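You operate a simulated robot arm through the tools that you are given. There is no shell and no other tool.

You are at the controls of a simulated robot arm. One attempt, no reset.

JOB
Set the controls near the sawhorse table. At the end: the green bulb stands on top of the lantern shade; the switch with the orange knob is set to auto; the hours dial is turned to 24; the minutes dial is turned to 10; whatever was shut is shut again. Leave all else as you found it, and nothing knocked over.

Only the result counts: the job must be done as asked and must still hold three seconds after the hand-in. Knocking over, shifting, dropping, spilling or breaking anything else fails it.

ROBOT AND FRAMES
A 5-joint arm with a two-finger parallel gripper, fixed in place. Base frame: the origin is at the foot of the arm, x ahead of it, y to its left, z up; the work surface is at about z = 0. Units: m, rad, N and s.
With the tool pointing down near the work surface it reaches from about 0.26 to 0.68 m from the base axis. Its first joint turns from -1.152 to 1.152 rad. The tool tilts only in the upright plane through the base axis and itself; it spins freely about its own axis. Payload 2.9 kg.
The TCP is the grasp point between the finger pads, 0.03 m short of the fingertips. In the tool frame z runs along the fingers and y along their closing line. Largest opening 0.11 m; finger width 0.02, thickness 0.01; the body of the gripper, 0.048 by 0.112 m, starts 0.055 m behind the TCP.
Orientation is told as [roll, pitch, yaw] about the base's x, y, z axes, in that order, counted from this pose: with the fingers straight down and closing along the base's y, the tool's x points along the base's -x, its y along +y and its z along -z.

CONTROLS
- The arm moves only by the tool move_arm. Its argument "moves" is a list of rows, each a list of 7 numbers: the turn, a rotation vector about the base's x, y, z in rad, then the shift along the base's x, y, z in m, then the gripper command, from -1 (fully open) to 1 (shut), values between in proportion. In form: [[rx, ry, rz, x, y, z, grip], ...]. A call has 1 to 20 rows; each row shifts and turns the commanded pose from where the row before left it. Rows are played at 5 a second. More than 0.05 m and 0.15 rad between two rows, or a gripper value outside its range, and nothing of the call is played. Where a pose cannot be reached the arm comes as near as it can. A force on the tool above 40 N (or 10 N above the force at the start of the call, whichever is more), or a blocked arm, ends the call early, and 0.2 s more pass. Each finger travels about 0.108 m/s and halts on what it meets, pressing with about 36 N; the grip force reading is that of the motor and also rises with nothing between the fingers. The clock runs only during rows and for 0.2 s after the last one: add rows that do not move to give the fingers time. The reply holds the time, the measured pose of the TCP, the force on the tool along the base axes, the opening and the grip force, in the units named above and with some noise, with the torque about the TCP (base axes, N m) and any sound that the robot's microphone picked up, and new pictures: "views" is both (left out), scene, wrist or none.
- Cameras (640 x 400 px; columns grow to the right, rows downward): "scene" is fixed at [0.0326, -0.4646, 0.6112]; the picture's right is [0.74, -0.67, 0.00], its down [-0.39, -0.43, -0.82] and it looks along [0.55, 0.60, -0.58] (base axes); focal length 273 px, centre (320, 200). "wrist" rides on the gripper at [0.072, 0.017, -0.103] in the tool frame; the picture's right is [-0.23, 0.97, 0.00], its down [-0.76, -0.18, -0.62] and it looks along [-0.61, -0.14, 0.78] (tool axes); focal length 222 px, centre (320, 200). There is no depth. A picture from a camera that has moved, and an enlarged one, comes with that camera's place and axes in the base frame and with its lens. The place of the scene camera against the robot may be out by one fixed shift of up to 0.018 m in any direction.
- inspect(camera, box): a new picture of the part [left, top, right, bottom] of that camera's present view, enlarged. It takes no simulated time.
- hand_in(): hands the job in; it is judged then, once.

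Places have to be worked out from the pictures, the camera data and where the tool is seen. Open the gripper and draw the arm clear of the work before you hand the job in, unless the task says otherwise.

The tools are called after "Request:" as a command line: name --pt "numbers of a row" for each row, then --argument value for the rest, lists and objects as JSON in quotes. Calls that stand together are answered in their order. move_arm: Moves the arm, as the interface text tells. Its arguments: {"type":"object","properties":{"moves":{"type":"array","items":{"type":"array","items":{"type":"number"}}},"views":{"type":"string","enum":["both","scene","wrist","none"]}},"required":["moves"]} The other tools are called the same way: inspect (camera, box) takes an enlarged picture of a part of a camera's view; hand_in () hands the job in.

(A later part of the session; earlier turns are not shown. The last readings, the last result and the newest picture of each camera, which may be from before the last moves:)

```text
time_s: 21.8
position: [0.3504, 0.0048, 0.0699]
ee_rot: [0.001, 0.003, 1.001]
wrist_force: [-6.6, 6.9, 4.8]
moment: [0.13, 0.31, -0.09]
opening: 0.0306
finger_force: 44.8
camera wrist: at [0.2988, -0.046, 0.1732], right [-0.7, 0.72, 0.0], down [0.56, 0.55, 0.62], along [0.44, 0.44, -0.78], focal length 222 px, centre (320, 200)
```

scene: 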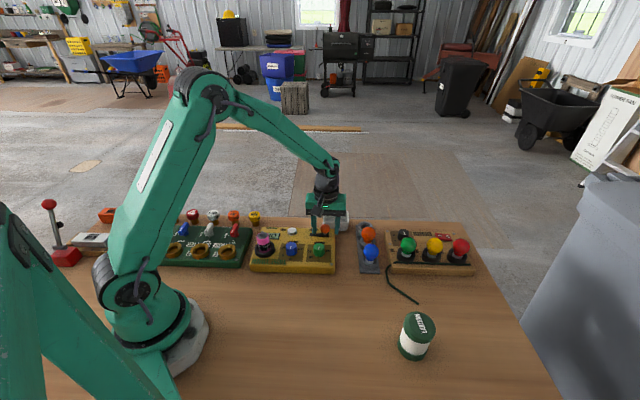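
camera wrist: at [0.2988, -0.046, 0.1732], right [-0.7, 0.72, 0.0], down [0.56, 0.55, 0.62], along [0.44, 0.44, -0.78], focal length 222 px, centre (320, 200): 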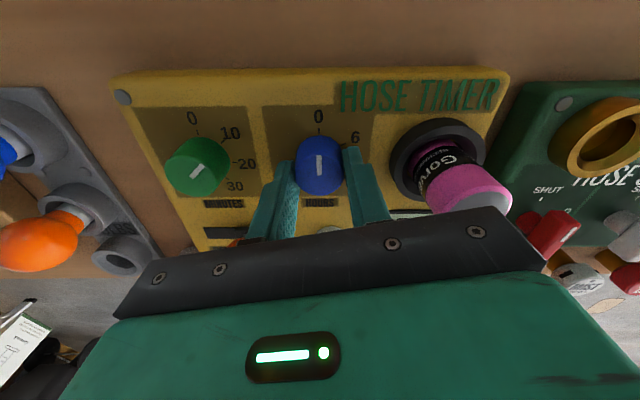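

The side load is now under 10 N. I'll start the clockwise turn with the first 90° (12 rows) and watch forces.

Request:
move_arm --pt "0 0 -0.12 0 0 0 0.6" --pt "0 0 -0.12 0 0 0 0.6" --pt "0 0 -0.12 0 0 0 0.6" --pt "0 0 -0.12 0 0 0 0.6" --pt "0 0 -0.12 0 0 0 0.6" --pt "0 0 -0.12 0 0 0 0.6" --pt "0 0 -0.12 0 0 0 0.6" --pt "0 0 -0.12 0 0 0 0.6" --pt "0 0 -0.12 0 0 0 0.6" --pt "0 0 -0.12 0 0 0 0.6" --pt "0 0 -0.12 0 0 0 0.6" --pt "0 0 -0.12 0 0 0 0.6" --pt "0 0 0 0 0 0 0.6" --views "wrist"

Request:
inspect --camera "wrist" --box '[250, 80, 410, 210]'

```text
time_s: 23.3
position: [0.3511, 0.0051, 0.0694]
ee_rot: [0.001, -0.001, 0.253]
wrist_force: [1.6, -4.4, 0.3]
moment: [-0.22, 0.11, 0.04]
opening: 0.0309
finger_force: 44.8
stopped in row 7: the force on the tool passed its limit at 42 N (the readings are from after the stop); the commanded pose is now the measured one
camera wrist: at [0.2781, 0.0032, 0.1731], right [-0.02, 1.0, 0.0], down [0.78, 0.02, 0.62], along [0.62, 0.01, -0.78], focal length 222 px, centre (320, 200)
```

wrist: 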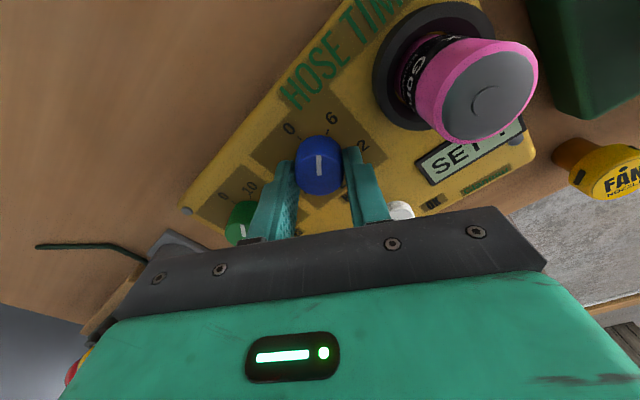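

```text
3.08 times, centred on (330, 145) of wrist
camera zoom: at [0.2781, 0.0032, 0.1731], right [-0.02, 1.0, 0.0], down [0.78, 0.02, 0.62], along [0.62, 0.01, -0.78], focal length 684 px, centre (289, 369)
```

zoom: 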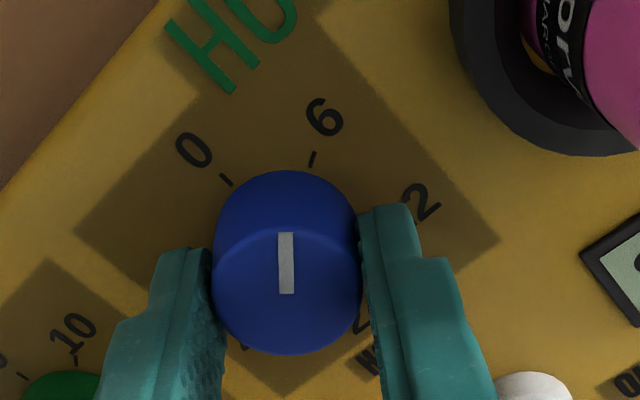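

The stop came from side load building as the wrist turned. The dial followed without slip and the commanded pose is now re-centred with low force, so I'll carry on turning.

Request:
move_arm --pt "0 0 -0.12 0 0 0 0.6" --pt "0 0 -0.12 0 0 0 0.6" --pt "0 0 -0.12 0 0 0 0.6" --pt "0 0 -0.12 0 0 0 0.6" --pt "0 0 -0.12 0 0 0 0.6" --pt "0 0 -0.12 0 0 0 0.6" --pt "0 0 -0.12 0 0 0 0.6" --pt "0 0 -0.12 0 0 0 0.6" --pt "0 0 0 0 0 0 0.6" --views "wrist"

Request:
inspect --camera "wrist" --box '[250, 80, 410, 210]'

```text
time_s: 24.5
position: [0.35, 0.004, 0.0702]
ee_rot: [0.001, -0.002, -0.341]
wrist_force: [0.3, -3.8, 1.6]
moment: [-0.25, -0.22, 0.02]
opening: 0.0308
finger_force: 44.8
stopped in row 6: the force on the tool passed its limit at 42 N (the readings are from after the stop); the commanded pose is now the measured one
camera wrist: at [0.2897, 0.0439, 0.1731], right [0.54, 0.84, 0.0], down [0.66, -0.42, 0.62], along [0.53, -0.34, -0.78], focal length 222 px, centre (320, 200)
```

wrist: 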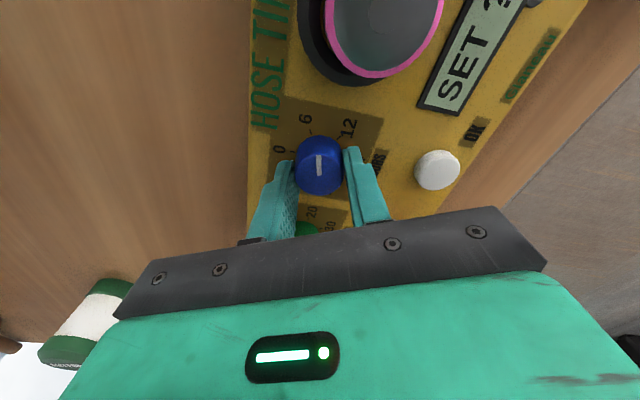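

```text
3.08 times, centred on (330, 145) of wrist
camera zoom: at [0.2897, 0.0439, 0.1731], right [0.54, 0.84, 0.0], down [0.66, -0.42, 0.62], along [0.53, -0.34, -0.78], focal length 684 px, centre (289, 369)
```

zoom: 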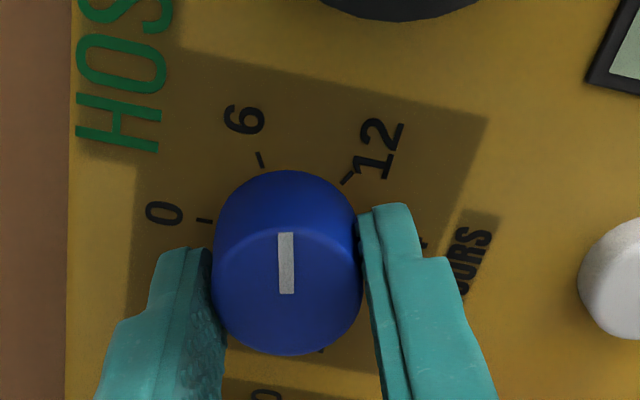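

Still following without slip (77° so far). I'll continue in shorter bursts.

Request:
move_arm --pt "0 0 -0.12 0 0 0 0.6" --pt "0 0 -0.12 0 0 0 0.6" --pt "0 0 -0.12 0 0 0 0.6" --pt "0 0 -0.12 0 0 0 0.6" --pt "0 0 0 0 0 0 0.6" --views "wrist"

```text
time_s: 25.7
position: [0.3506, 0.004, 0.0697]
ee_rot: [-0.002, 0.0, -0.823]
wrist_force: [-7.1, -33.8, 4.0]
moment: [-1.24, -0.06, 0.05]
opening: 0.0308
finger_force: 45.4
camera wrist: at [0.3153, 0.0677, 0.1732], right [0.87, 0.49, 0.0], down [0.39, -0.68, 0.62], along [0.31, -0.54, -0.78], focal length 222 px, centre (320, 200)
```

wrist: 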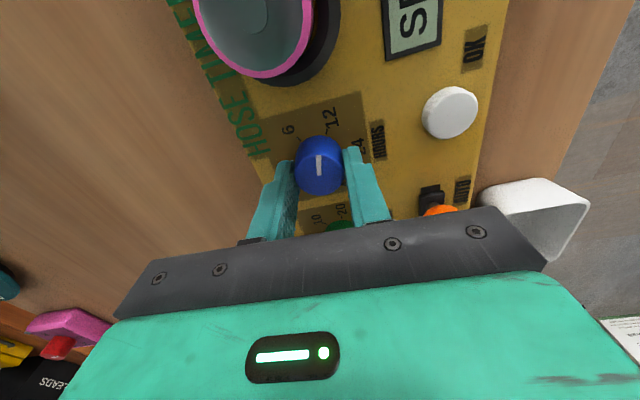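

The side load is along -y, about 34 N. I'll shift the command slightly in -y to relieve it while continuing the turn.

Request:
move_arm --pt "0 0 0 -0.0002 -0.001 0 0.6" --pt "0 0 -0.12 -0.0002 -0.0008 0 0.6" --pt "0 0 -0.12 0 0 0 0.6" --pt "0 0 -0.12 0 0 0 0.6" --pt "0 0 -0.12 0 0 0 0.6" --pt "0 0 0 0 0 0 0.6" --views "wrist"

```text
time_s: 27.1
position: [0.3502, 0.0022, 0.0702]
ee_rot: [-0.002, -0.001, -1.302]
wrist_force: [-14.9, 5.5, 8.3]
moment: [0.06, 0.33, 0.0]
opening: 0.0305
finger_force: 45.1
camera wrist: at [0.3485, 0.0769, 0.1731], right [1.0, 0.04, 0.0], down [0.03, -0.78, 0.62], along [0.02, -0.62, -0.78], focal length 222 px, centre (320, 200)
```

wrist: 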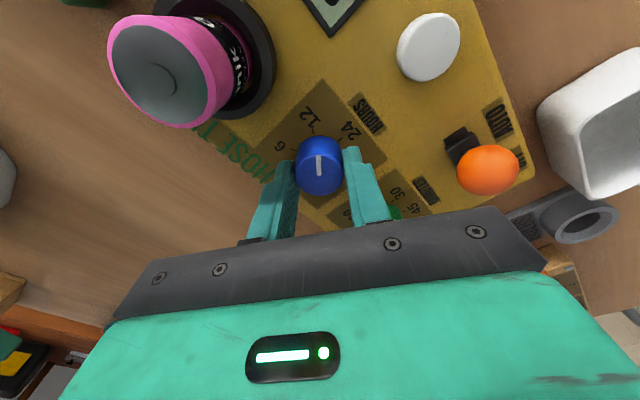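

At yaw -1.30 the pointer is a little past 12 heading to 24, with about 0.84 rad left. I'll continue with a small relief shift.

Request:
move_arm --pt "0 0 -0.12 -0.0008 0 0 0.6" --pt "0 0 -0.12 0 0 0 0.6" --pt "0 0 -0.12 0 0 0 0.6" --pt "0 0 -0.12 0 0 0 0.6" --pt "0 0 0 0 0 0 0.6" --views "wrist"

```text
time_s: 28.3
position: [0.349, 0.0033, 0.0692]
ee_rot: [-0.004, -0.001, -1.783]
wrist_force: [-18.2, 12.1, 10.7]
moment: [0.62, 0.33, 0.06]
opening: 0.0306
finger_force: 44.3
camera wrist: at [0.3825, 0.0698, 0.173], right [0.9, -0.43, 0.0], down [-0.33, -0.71, 0.62], along [-0.27, -0.56, -0.78], focal length 222 px, centre (320, 200)
```

wrist: 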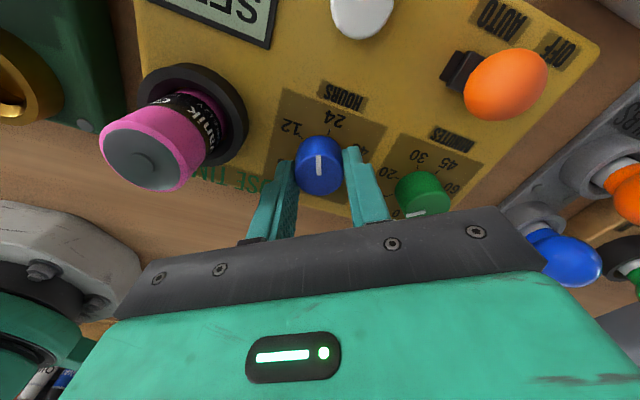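

About 0.356 rad is left. I'll finish the turn with a small relief shift and check the tick alignment before releasing.

Request:
move_arm --pt "0 0 -0.119 -0.0007 0.0005 0 0.6" --pt "0 0 -0.119 0 0 0 0.6" --pt "0 0 -0.118 0 0 0 0.6" --pt "0 0 0 0 0 0 0.6" --views "wrist"

Request:
inspect --camera "wrist" --box '[280, 95, 360, 195]'

```text
time_s: 29.3
position: [0.3489, 0.0033, 0.0704]
ee_rot: [-0.003, -0.001, -2.139]
wrist_force: [-19.9, 3.9, 8.5]
moment: [0.67, 0.09, 0.07]
opening: 0.0305
finger_force: 44.5
camera wrist: at [0.4035, 0.0547, 0.1729], right [0.7, -0.72, 0.0], down [-0.56, -0.55, 0.63], along [-0.45, -0.44, -0.78], focal length 222 px, centre (320, 200)
```

wrist: 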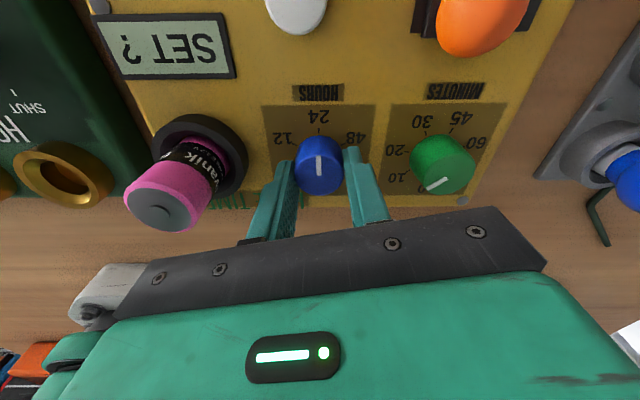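

```text
4.00 times, centred on (320, 145) of wrist
camera zoom: at [0.4035, 0.0547, 0.1729], right [0.7, -0.72, 0.0], down [-0.56, -0.55, 0.63], along [-0.45, -0.44, -0.78], focal length 888 px, centre (320, 420)
```

zoom: 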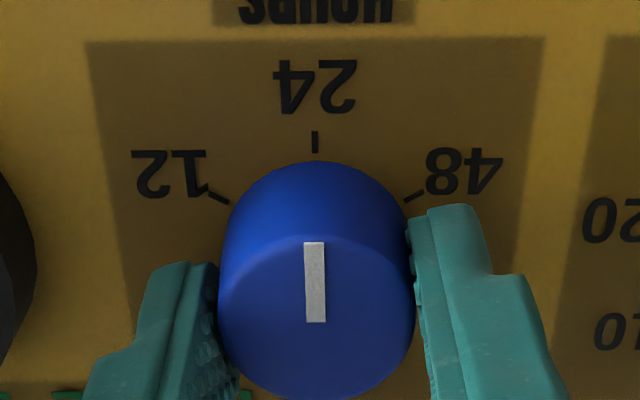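

The pointer lines up with the 24 tick to within about half a degree. I'll release gently and lift.

Request:
move_arm --pt "0 0 0 0 0 0 0.42" --pt "0 0 0 0 0 0 0.3" --pt "0 0 0 0 0 0 0.2" --pt "0 0 0 0 0 0.02 0.2" --pt "0 0 0 0 0 0.03 0.2" --pt "0 0 0 0 0 0.03 0.2" --pt "0 0 0 0 0 0 0.2" --views "both"

Request:
inspect --camera "wrist" --box '[260, 30, 400, 160]'

Request:
inspect --camera "scene" --box '[240, 200, 350, 280]'

```text
time_s: 30.9
position: [0.3494, 0.0024, 0.1509]
ee_rot: [0.0, -0.001, -2.135]
wrist_force: [-0.9, -0.4, 0.1]
moment: [-0.01, 0.01, 0.0]
opening: 0.0439
finger_force: 0.0
camera wrist: at [0.4035, 0.0547, 0.2544], right [0.7, -0.71, 0.0], down [-0.56, -0.55, 0.62], along [-0.45, -0.44, -0.78], focal length 222 px, centre (320, 200)
```

scene: 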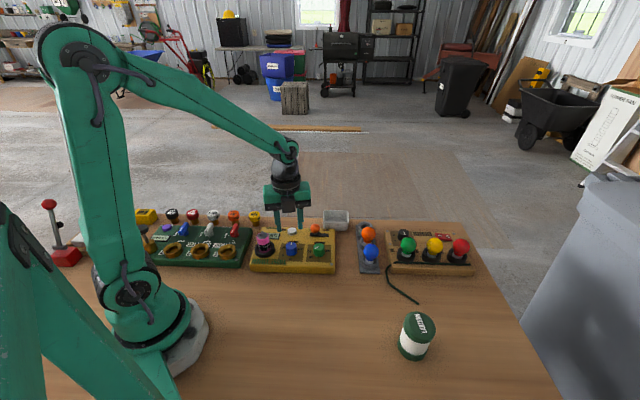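
wrist: 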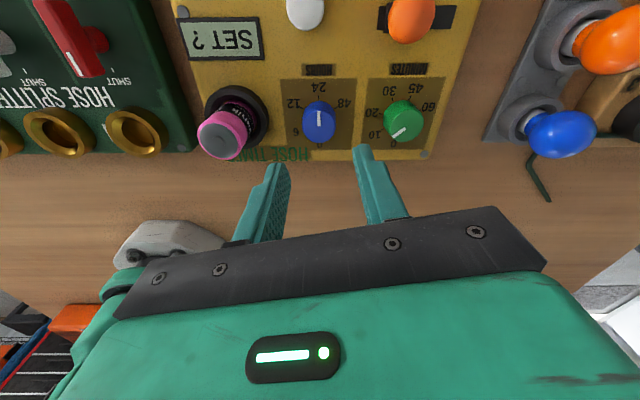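

```text
3.08 times, centred on (330, 95) of wrist
camera zoom: at [0.4035, 0.0547, 0.2544], right [0.7, -0.71, 0.0], down [-0.56, -0.55, 0.62], along [-0.45, -0.44, -0.78], focal length 684 px, centre (289, 523)
```

zoom: 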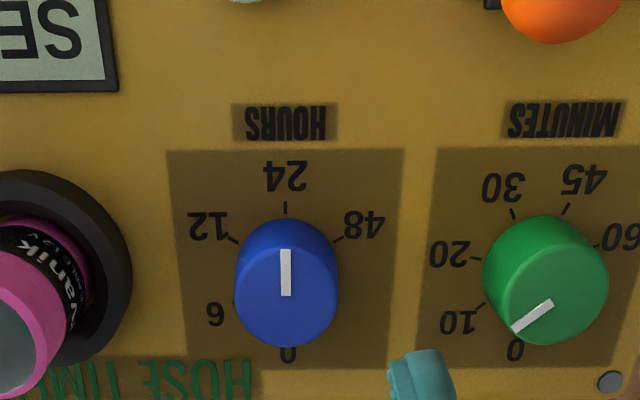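

```text
5.00 times, centred on (295, 240) of scene
camera zoom: at [0.0326, -0.4646, 0.6112], right [0.74, -0.67, 0.0], down [-0.39, -0.43, -0.82], along [0.55, 0.6, -0.58], focal length 1364 px, centre (445, 0)
```

zoom: 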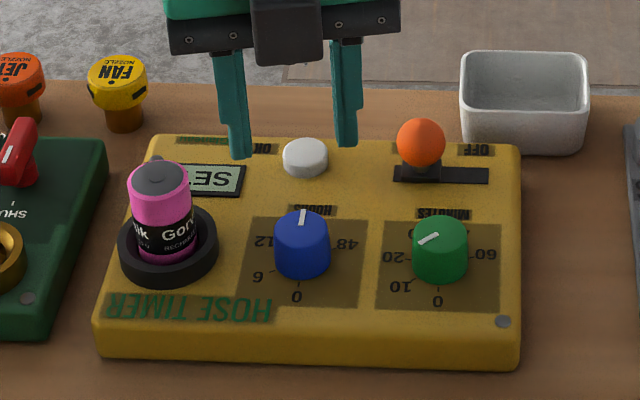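

Both dials and the switch read as required (24, 10, AUTO). Now for the bulb: I'll rise and swing over toward the lights board, with the fingers set to close across the bulb row, and get a close view first.

Request:
move_arm --pt "0 0 0 0 0 0.045 0.0" --pt "0 0 0.1215 0 0 0.045 -0.3" --pt "0 0 0.1215 0.015 -0.0172 0.01 -0.3" --pt "0 0 0.1215 0.015 -0.0172 0 -0.3" --pt "0 0 0.1215 0.015 -0.0172 0 -0.3" --pt "0 0 0.1215 0.015 -0.0172 0 -0.3" --pt "0 0 0.1215 0.015 -0.0172 0 -0.3" --pt "0 0 0.1215 0.015 -0.0172 0 -0.3" --pt "0 0 0.1215 0.015 -0.0172 0 -0.3" --pt "0 0 0.1215 0.015 -0.0172 0 -0.3" --pt "0 0 0.1215 0.015 -0.0172 0 -0.3" --pt "0 0 0.1215 0.015 -0.0172 0 -0.3" --pt "0 0 0 0 0 0 -0.3" --views "both"

Request:
inspect --camera "wrist" --box '[200, 60, 440, 210]'

```text
time_s: 33.7
position: [0.5006, -0.1712, 0.2492]
ee_rot: [0.0, -0.002, -0.799]
wrist_force: [-0.5, 0.6, -0.3]
moment: [-0.02, 0.03, 0.02]
opening: 0.0713
finger_force: 0.0
camera wrist: at [0.4624, -0.1064, 0.353], right [0.86, 0.52, 0.0], down [0.4, -0.67, 0.62], along [0.32, -0.53, -0.78], focal length 222 px, centre (320, 200)
```

scene: 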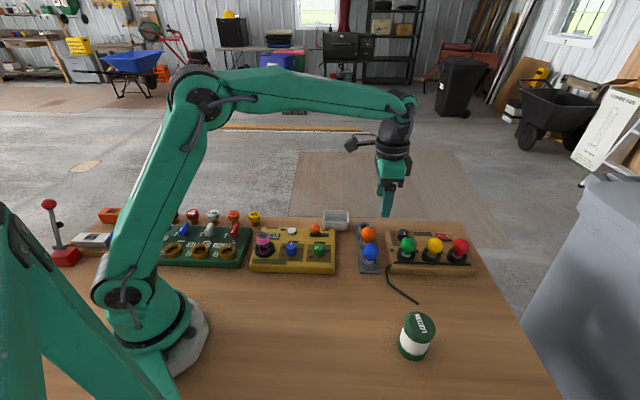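
wrist: 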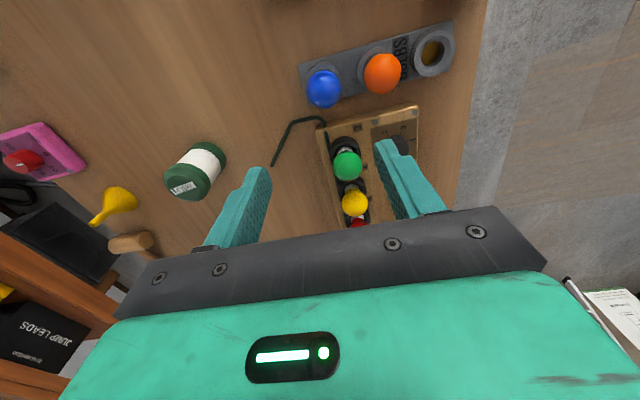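

```text
2.67 times, centred on (320, 135) of wrist
camera zoom: at [0.4624, -0.1064, 0.353], right [0.86, 0.52, 0.0], down [0.4, -0.67, 0.62], along [0.32, -0.53, -0.78], focal length 592 px, centre (320, 373)
```

zoom: 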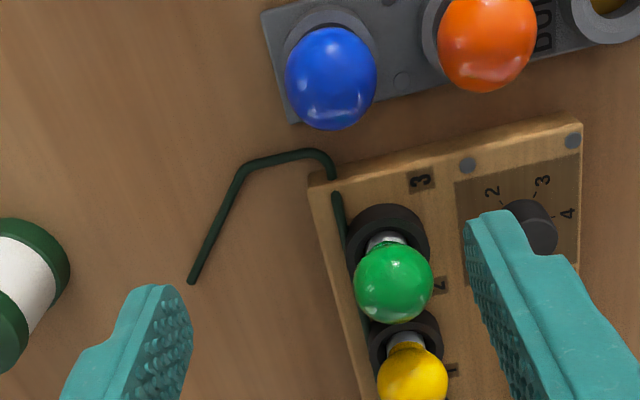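

The green globe triangulates to about (0.578, -0.222, 0.080), diameter about 41 mm, with its socket rim near z≈0.045. I'll move above it with about 60 mm opening and check the centring before descending.

Request:
move_arm --pt "0 0 0 0.0257 -0.0169 -0.0167 -0.09" --pt "0 0 0 0.0257 -0.0169 -0.0167 -0.09" --pt "0 0 0 0.0256 -0.0169 -0.0167 -0.09" --pt "0 0 0 0 0 -0.03 -0.09" --pt "0 0 0 0 0 0 -0.09" --views "both"

Request:
inspect --camera "wrist" --box '[240, 60, 400, 180]'

Request:
inspect --camera "scene" --box '[370, 150, 490, 280]'

```text
time_s: 34.9
position: [0.577, -0.2204, 0.1701]
ee_rot: [0.0, -0.003, -0.801]
wrist_force: [0.0, -0.1, -0.6]
moment: [0.01, -0.02, 0.0]
opening: 0.0601
finger_force: 0.1
camera wrist: at [0.5394, -0.1555, 0.2722], right [0.86, 0.51, 0.0], down [0.4, -0.67, 0.62], along [0.32, -0.53, -0.78], focal length 222 px, centre (320, 200)
```

scene: 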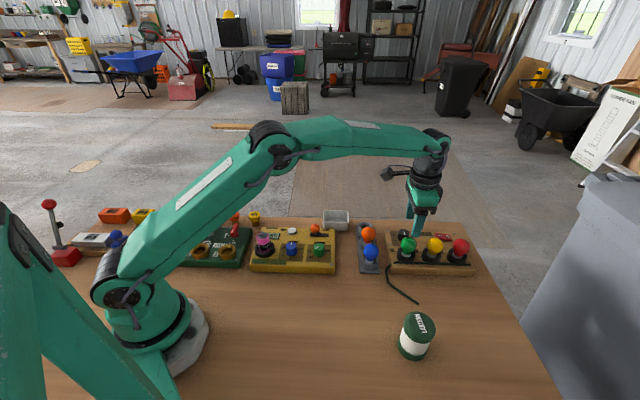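
wrist: 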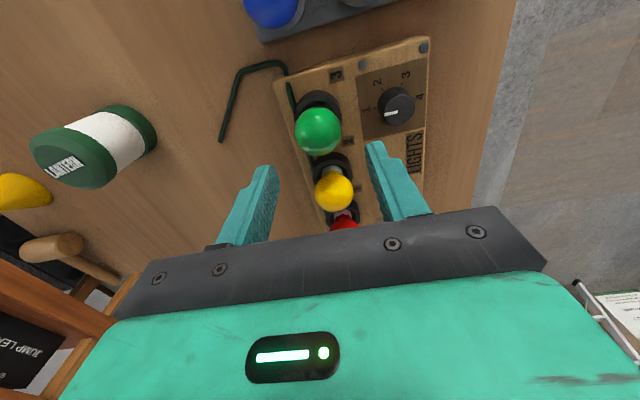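

```text
3.33 times, centred on (320, 120) of wrist
camera zoom: at [0.5394, -0.1555, 0.2722], right [0.86, 0.51, 0.0], down [0.4, -0.67, 0.62], along [0.32, -0.53, -0.78], focal length 740 px, centre (320, 467)
```

zoom: 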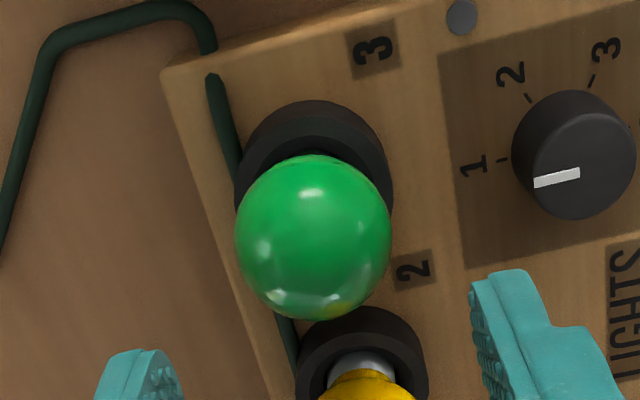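

```text
3.08 times, centred on (430, 215) of scene
camera zoom: at [0.0326, -0.4646, 0.6112], right [0.74, -0.67, 0.0], down [-0.39, -0.43, -0.82], along [0.55, 0.6, -0.58], focal length 839 px, centre (-18, 154)
```

zoom: 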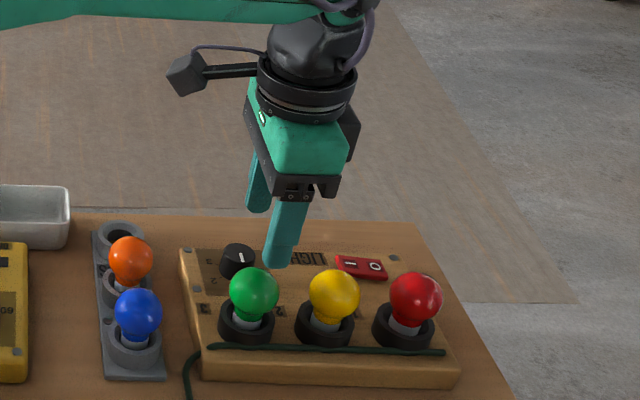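

The bulb is at about (0.577, -0.221), within 1 mm of the tool axis. I'll descend to TCP z≈0.088 (tips at ~0.058, above the socket rim) and close slowly.

Request:
move_arm --pt "0 0 0 0 -0.001 -0.03 -0.09" --pt "0 0 0 0 0 -0.03 -0.09" --pt "0 0 0 0 0 -0.022 -0.09" --pt "0 0 0 0 0 0 -0.09" --views "both"

Request:
inspect --camera "scene" --box '[370, 190, 490, 280]'

Request:
inspect --camera "wrist" --box '[220, 80, 420, 230]'

```text
time_s: 35.9
position: [0.576, -0.2213, 0.0873]
ee_rot: [0.0, -0.002, -0.802]
wrist_force: [0.6, -0.2, 0.1]
moment: [0.01, 0.0, 0.0]
opening: 0.06
finger_force: 0.0
camera wrist: at [0.5392, -0.1574, 0.1912], right [0.86, 0.51, 0.0], down [0.4, -0.67, 0.62], along [0.32, -0.53, -0.78], focal length 222 px, centre (320, 200)
```

scene: 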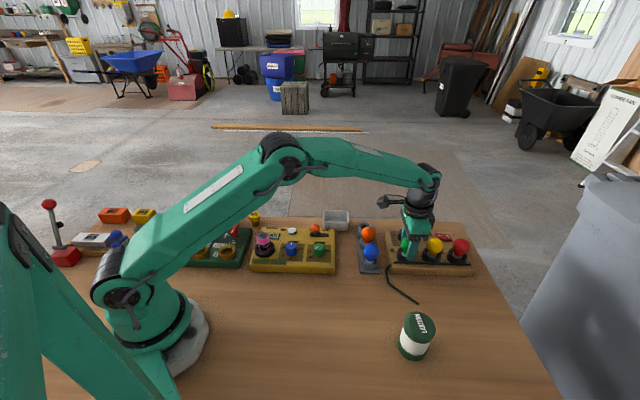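
wrist: 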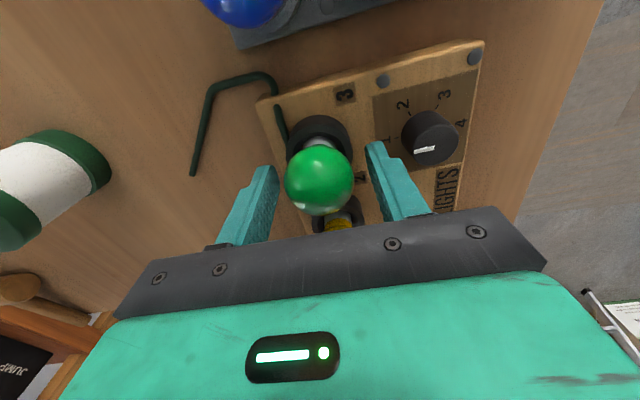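

```text
4.44 times, centred on (430, 235) of scene
camera zoom: at [0.0326, -0.4646, 0.6112], right [0.74, -0.67, 0.0], down [-0.39, -0.43, -0.82], along [0.55, 0.6, -0.58], focal length 1212 px, centre (-169, 44)
```

zoom: 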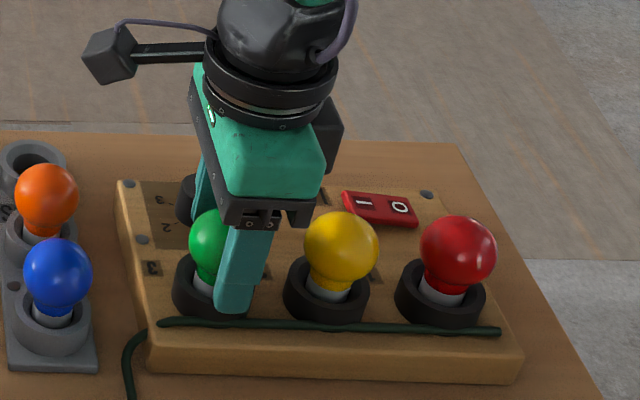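

```text
2.67 times, centred on (320, 155) of wrist
camera zoom: at [0.5392, -0.1574, 0.1912], right [0.86, 0.51, 0.0], down [0.4, -0.67, 0.62], along [0.32, -0.53, -0.78], focal length 592 px, centre (320, 320)
```

zoom: 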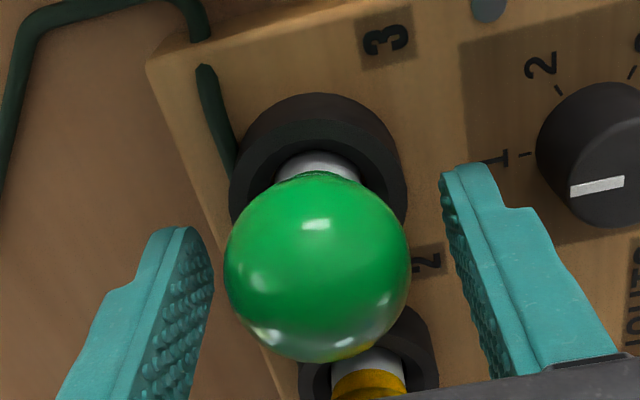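

The globe is centred between the pads and its centre is about 7 mm below TCP, which is a good grip height. I'll close on it.

Request:
move_arm --pt "0 0 0 0 0 0 0.1" --pt "0 0 0 0 0 0 0.2" --pt "0 0 0 0 0 0 0.28" --pt "0 0 0 0 0 0 0.45" --pt "0 0 0 0 0 0 0.45" --views "wrist"

Request:
inspect --camera "wrist" --box '[220, 80, 420, 230]'

```text
time_s: 37.1
position: [0.5761, -0.2216, 0.0878]
ee_rot: [0.0, -0.002, -0.802]
wrist_force: [0.0, 0.2, -0.5]
moment: [-0.02, 0.04, -0.01]
opening: 0.0402
finger_force: 36.3
camera wrist: at [0.5392, -0.1574, 0.1916], right [0.86, 0.51, 0.0], down [0.4, -0.67, 0.62], along [0.32, -0.53, -0.78], focal length 222 px, centre (320, 200)
```

wrist: 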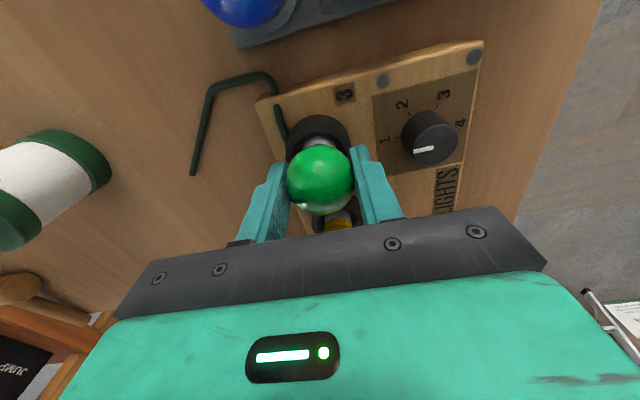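

```text
2.67 times, centred on (320, 155) of wrist
camera zoom: at [0.5392, -0.1574, 0.1916], right [0.86, 0.51, 0.0], down [0.4, -0.67, 0.62], along [0.32, -0.53, -0.78], focal length 592 px, centre (320, 320)
```

zoom: 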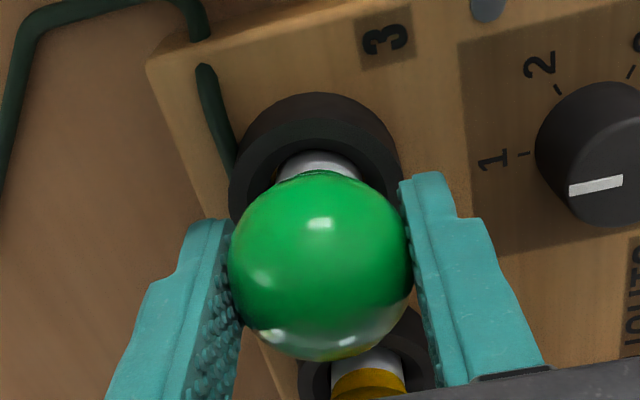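

The bulb is gripped at 40 mm with no side load. I'll lift it straight up slowly and watch whether it pulls free.

Request:
move_arm --pt "0 0 0 0 0 0.01 0.45" --pt "0 0 0 0 0 0.01 0.45" --pt "0 0 0 0 0 0.015 0.45" --pt "0 0 0 0 0 0.02 0.45" --pt "0 0 0 0 0 0.03 0.45" --pt "0 0 0 0 0 0.03 0.45" --pt "0 0 0 0 0 0 0.45" --views "both"

Request:
inspect --camera "scene" --box '[370, 150, 490, 280]'

Request:
inspect --camera "wrist" --box '[220, 40, 420, 230]'

```text
time_s: 38.7
position: [0.5755, -0.221, 0.2021]
ee_rot: [0.0, -0.001, -0.801]
wrist_force: [-0.4, 0.6, 0.3]
moment: [-0.01, 0.01, -0.01]
opening: 0.0402
finger_force: 35.7
camera wrist: at [0.539, -0.157, 0.3061], right [0.86, 0.51, 0.0], down [0.4, -0.67, 0.62], along [0.32, -0.53, -0.78], focal length 222 px, centre (320, 200)
```

scene: 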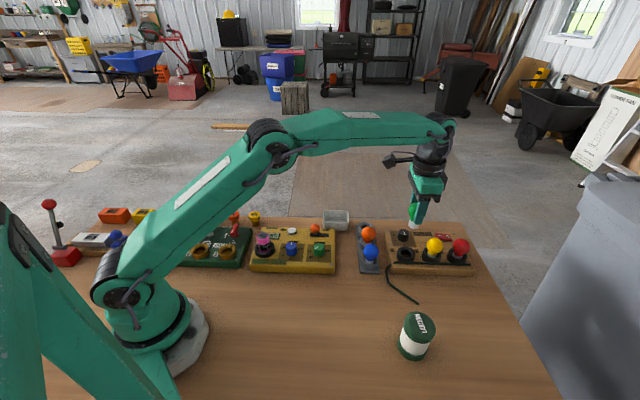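
wrist: 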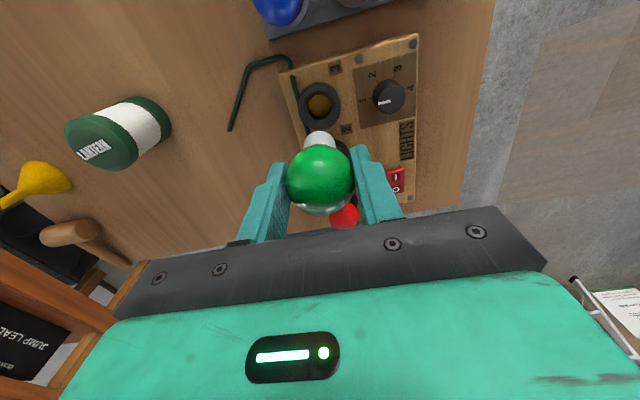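

```text
3.08 times, centred on (430, 215) of scene
camera zoom: at [0.0326, -0.4646, 0.6112], right [0.74, -0.67, 0.0], down [-0.39, -0.43, -0.82], along [0.55, 0.6, -0.58], focal length 839 px, centre (-18, 154)
```

zoom: 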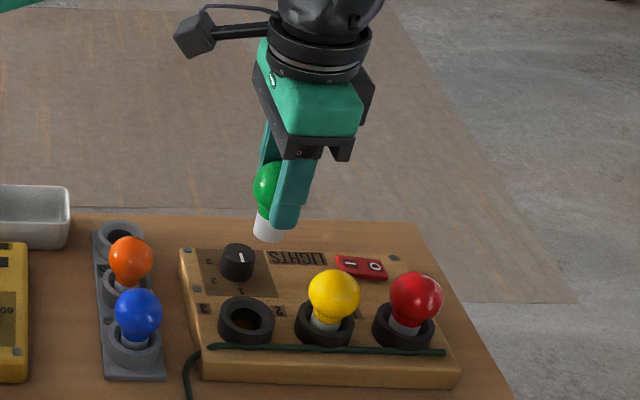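

```text
2.11 times, centred on (320, 135) of wrist
camera zoom: at [0.539, -0.157, 0.3061], right [0.86, 0.51, 0.0], down [0.4, -0.67, 0.62], along [0.32, -0.53, -0.78], focal length 468 px, centre (320, 337)
```

zoom: 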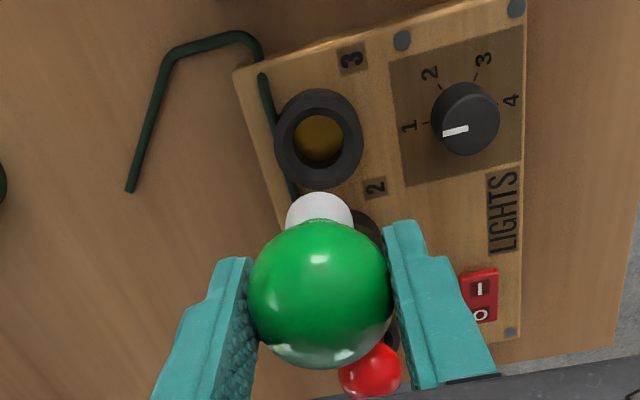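

The bulb came free cleanly with no force jump. Its base hangs about 55–60 mm below TCP. I'll carry it high toward the lantern and stop short to get a good view of the lantern top.

Request:
move_arm --pt "0 0 0 0 0 0.03 0.45" --pt "0 0 0 -0.0259 -0.0098 0.01 0.45" --pt "0 0 0 -0.0259 -0.0098 0.01 0.45" --pt "0 0 0 -0.0259 -0.0098 0 0.45" --pt "0 0 0 -0.0259 -0.0098 0 0.45" --pt "0 0 0 -0.0259 -0.0098 0 0.45" --pt "0 0 0 -0.026 -0.01 0 0.45" --pt "0 0 0 0 0 0 0.45" --views "both"

Request:
inspect --camera "wrist" --box '[140, 80, 300, 200]'

Request:
inspect --camera "scene" --box '[340, 200, 480, 370]'

```text
time_s: 40.5
position: [0.4207, -0.2797, 0.254]
ee_rot: [0.0, -0.002, -0.801]
wrist_force: [0.3, 0.1, 0.0]
moment: [0.01, 0.02, -0.01]
opening: 0.0402
finger_force: 35.1
camera wrist: at [0.3841, -0.2157, 0.3565], right [0.86, 0.52, 0.0], down [0.4, -0.67, 0.62], along [0.32, -0.53, -0.78], focal length 222 px, centre (320, 200)
```

scene: 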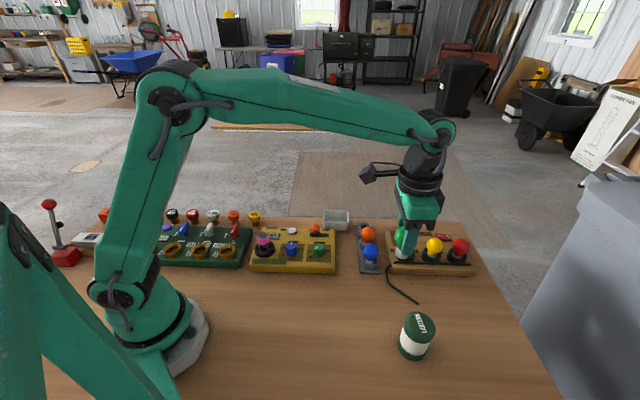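
wrist: 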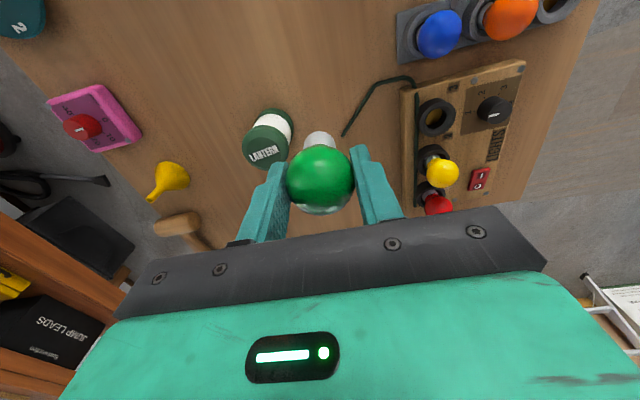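

```text
3.33 times, centred on (220, 140) of wrist
camera zoom: at [0.3841, -0.2157, 0.3565], right [0.86, 0.52, 0.0], down [0.4, -0.67, 0.62], along [0.32, -0.53, -0.78], focal length 740 px, centre (653, 400)
```

zoom: 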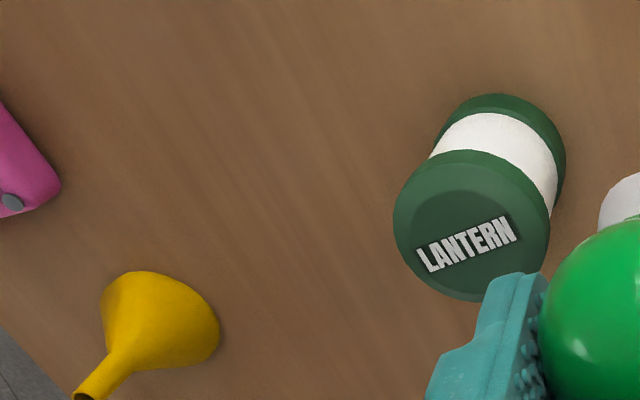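

```text
2.35 times, centred on (410, 285) of scene
camera zoom: at [0.0325, -0.4646, 0.6112], right [0.74, -0.67, 0.0], down [-0.39, -0.43, -0.82], along [0.55, 0.6, -0.58], focal length 642 px, centre (108, 0)
```

zoom: 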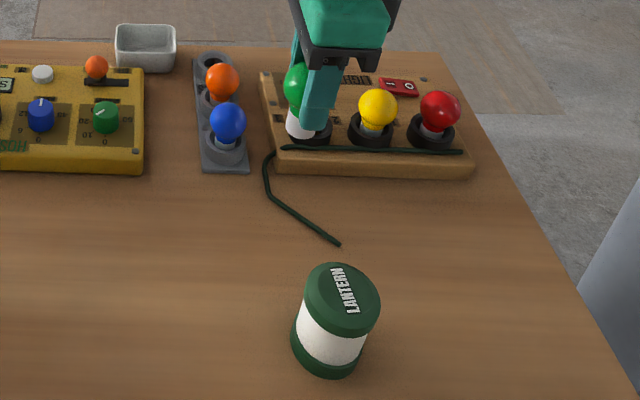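

The lantern top is around (0.390, -0.370) at z≈0.08–0.085. I'll move above it with the bulb base still well clear, then refine the position from the new view.

Request:
move_arm --pt "0 0 0 -0.0077 -0.0226 -0.01 0.45" --pt "0 0 0 -0.0077 -0.0226 -0.01 0.45" --pt "0 0 0 -0.0077 -0.0226 -0.01 0.45" --pt "0 0 0 -0.0076 -0.0225 -0.014 0.45" --pt "0 0 0 0 0 0 0.45" --views "both"

Request:
inspect --camera "wrist" --box '[250, 70, 390, 190]'

Request:
inspect --camera "scene" --box '[350, 230, 490, 370]'

```text
time_s: 41.7
position: [0.3902, -0.3715, 0.2097]
ee_rot: [0.001, -0.001, -0.801]
wrist_force: [0.7, 0.4, -0.7]
moment: [0.0, 0.05, 0.01]
opening: 0.0401
finger_force: 36.2
camera wrist: at [0.3532, -0.3071, 0.3126], right [0.86, 0.51, 0.0], down [0.4, -0.67, 0.62], along [0.32, -0.54, -0.78], focal length 222 px, centre (320, 200)
```

scene: 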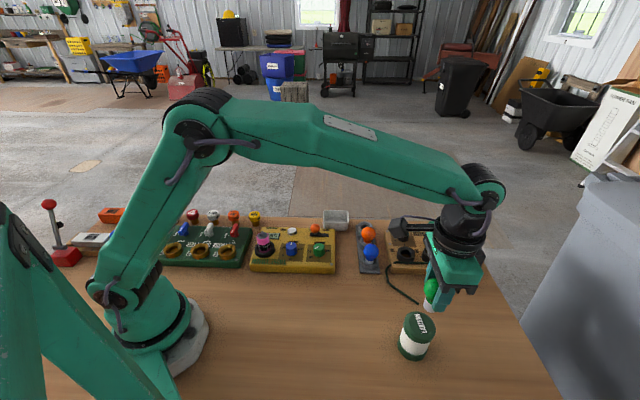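
wrist: 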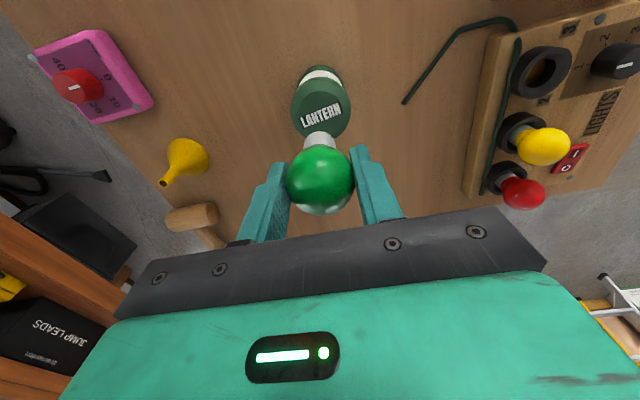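

```text
3.33 times, centred on (320, 130) of wrist
camera zoom: at [0.3532, -0.3071, 0.3126], right [0.86, 0.51, 0.0], down [0.4, -0.67, 0.62], along [0.32, -0.54, -0.78], focal length 740 px, centre (320, 433)
```

zoom: 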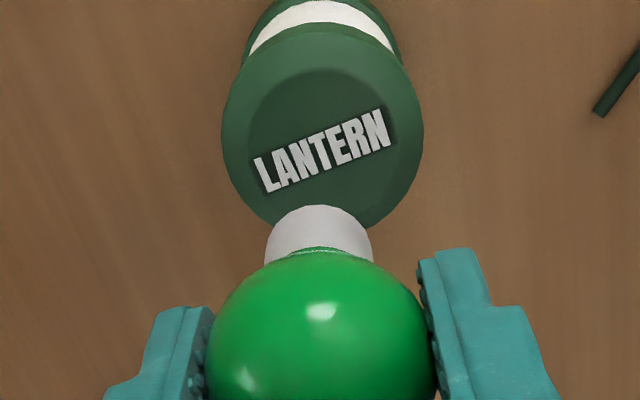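

```text
2.86 times, centred on (420, 300) of scene
camera zoom: at [0.0326, -0.4646, 0.6112], right [0.74, -0.67, 0.0], down [-0.39, -0.43, -0.82], along [0.55, 0.6, -0.58], focal length 779 px, centre (34, -86)
```

zoom: 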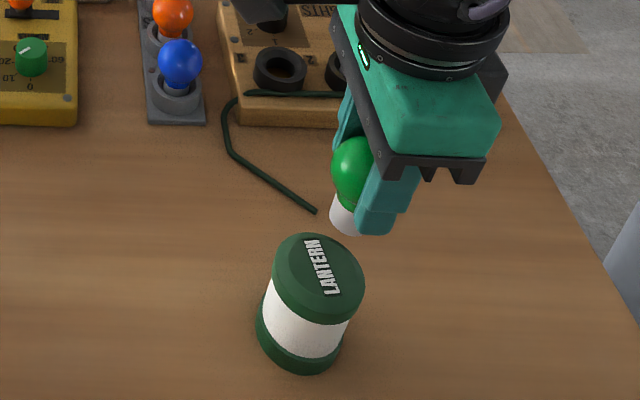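

I'll zoom tightly on the lantern cap from this near-overhead view to find its centre.

Request:
inspect --camera "wrist" --box '[285, 60, 355, 145]'

Request:
inspect --camera "scene" --box '[390, 270, 450, 365]'

```text
4.71 times, centred on (320, 102) of wrist
camera zoom: at [0.3532, -0.3071, 0.3126], right [0.86, 0.51, 0.0], down [0.4, -0.67, 0.62], along [0.32, -0.54, -0.78], focal length 1045 px, centre (320, 659)
```

zoom: 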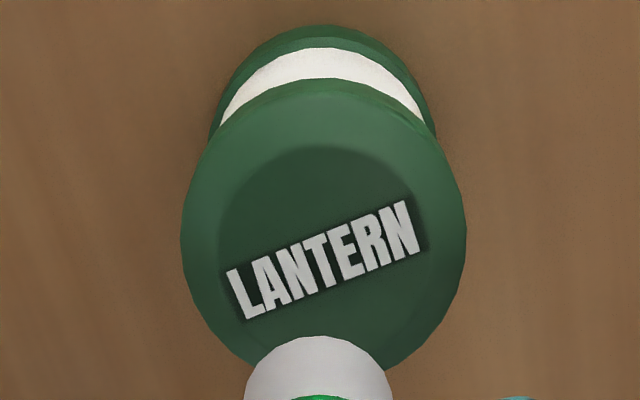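

```text
4.21 times, centred on (420, 318) of scene
camera zoom: at [0.0326, -0.4646, 0.6112], right [0.74, -0.67, 0.0], down [-0.39, -0.43, -0.82], along [0.55, 0.6, -0.58], focal length 1148 px, centre (-101, -295)
```

zoom: 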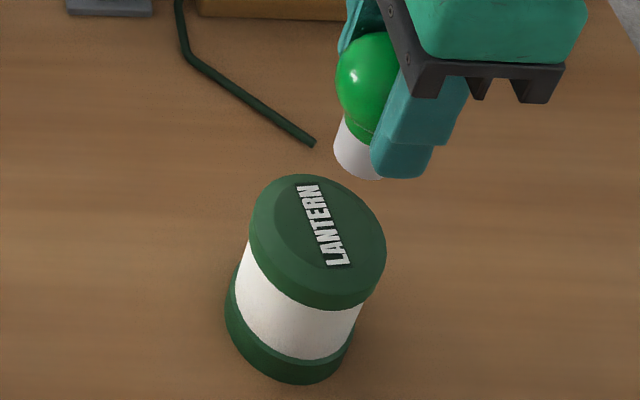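

From the cap's flat and its text, the flat centre is near (0.389, -0.366) at z≈0.092, so the bulb needs about -1.4 mm in x and +4.4 mm in y. I'll correct, descend partway, and compare the bulb base with the lantern top in both cameras.

Request:
move_arm --pt "0 0 0 -0.0014 0.0044 0 0.45" --pt "0 0 0 0 0 -0.02 0.45" --pt "0 0 0 0 0 -0.015 0.45" --pt "0 0 0 0 0 -0.01 0.45" --pt "0 0 0 0 0 0 0.45" --views "both"

Request:
inspect --camera "wrist" --box '[275, 70, 365, 170]'

Request:
inspect --camera "scene" --box '[385, 270, 465, 365]'

```text
time_s: 42.9
position: [0.3883, -0.3664, 0.1631]
ee_rot: [0.002, 0.0, -0.802]
wrist_force: [-0.2, -0.9, -0.2]
moment: [-0.01, -0.01, -0.04]
opening: 0.0403
finger_force: 36.5
camera wrist: at [0.3521, -0.3026, 0.2666], right [0.86, 0.51, 0.0], down [0.4, -0.67, 0.62], along [0.32, -0.54, -0.78], focal length 222 px, centre (320, 200)
```

scene: 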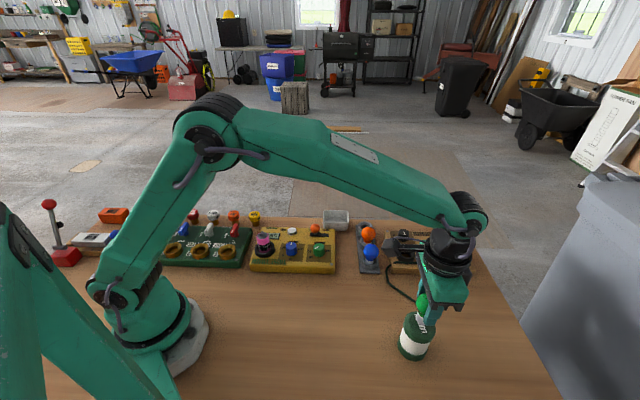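
wrist: 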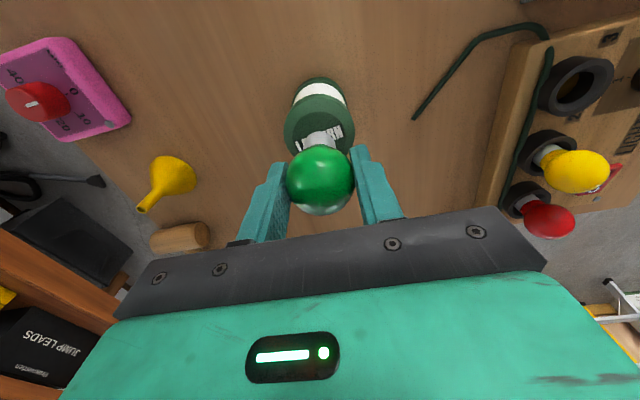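

```text
4.00 times, centred on (320, 120) of wrist
camera zoom: at [0.3521, -0.3026, 0.2666], right [0.86, 0.51, 0.0], down [0.4, -0.67, 0.62], along [0.32, -0.54, -0.78], focal length 888 px, centre (320, 520)
```

zoom: 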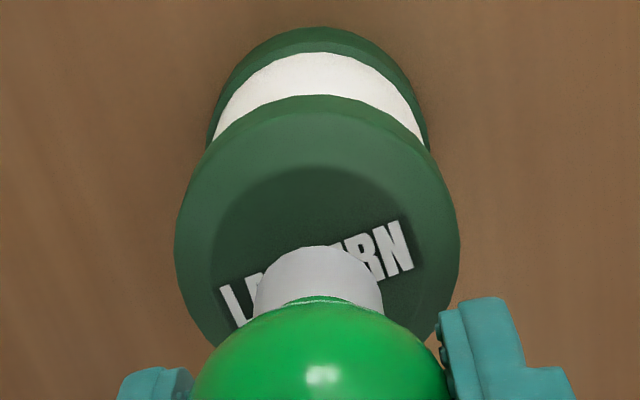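

```text
4.21 times, centred on (425, 318) of scene
camera zoom: at [0.0326, -0.4646, 0.6112], right [0.74, -0.67, 0.0], down [-0.39, -0.43, -0.82], along [0.55, 0.6, -0.58], focal length 1148 px, centre (-122, -295)
```

zoom: 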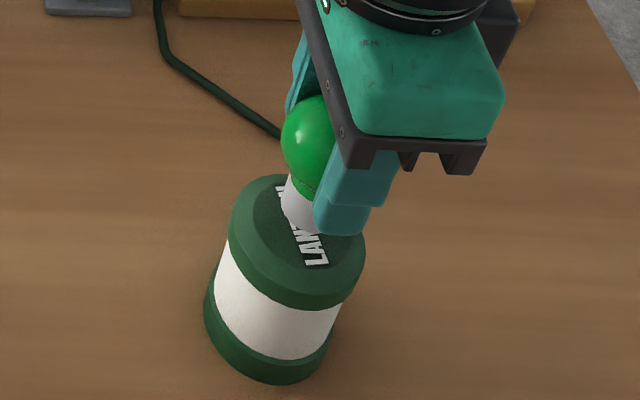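

The base is centred over the flat, within a couple of millimetres in both views, with roughly 1–1.5 cm of gap. I'll lower in small steps and watch the vertical force for contact.

Request:
move_arm --pt "0 0 0 0 0 -0.003 0.45" --pt "0 0 0 0 0 -0.003 0.45" --pt "0 0 0 0 0 0 0.45" --views "scene"

Request:
inspect --camera "scene" --box '[385, 270, 465, 365]'

```text
time_s: 43.7
position: [0.3893, -0.3663, 0.1575]
ee_rot: [0.0, -0.002, -0.802]
wrist_force: [-1.1, 0.2, -0.2]
moment: [-0.02, -0.01, -0.02]
opening: 0.0402
finger_force: 36.0
```

scene: 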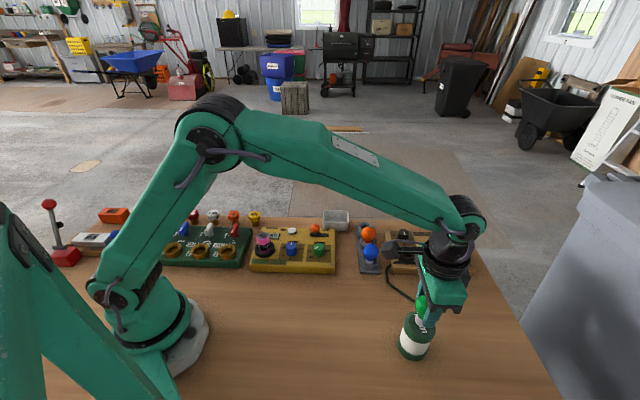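

```text
4.21 times, centred on (425, 318) of scene
camera zoom: at [0.0326, -0.4646, 0.6112], right [0.74, -0.67, 0.0], down [-0.39, -0.43, -0.82], along [0.55, 0.6, -0.58], focal length 1148 px, centre (-122, -295)
```

zoom: 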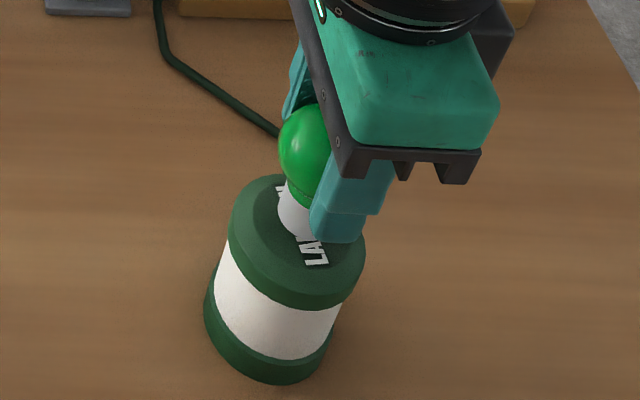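

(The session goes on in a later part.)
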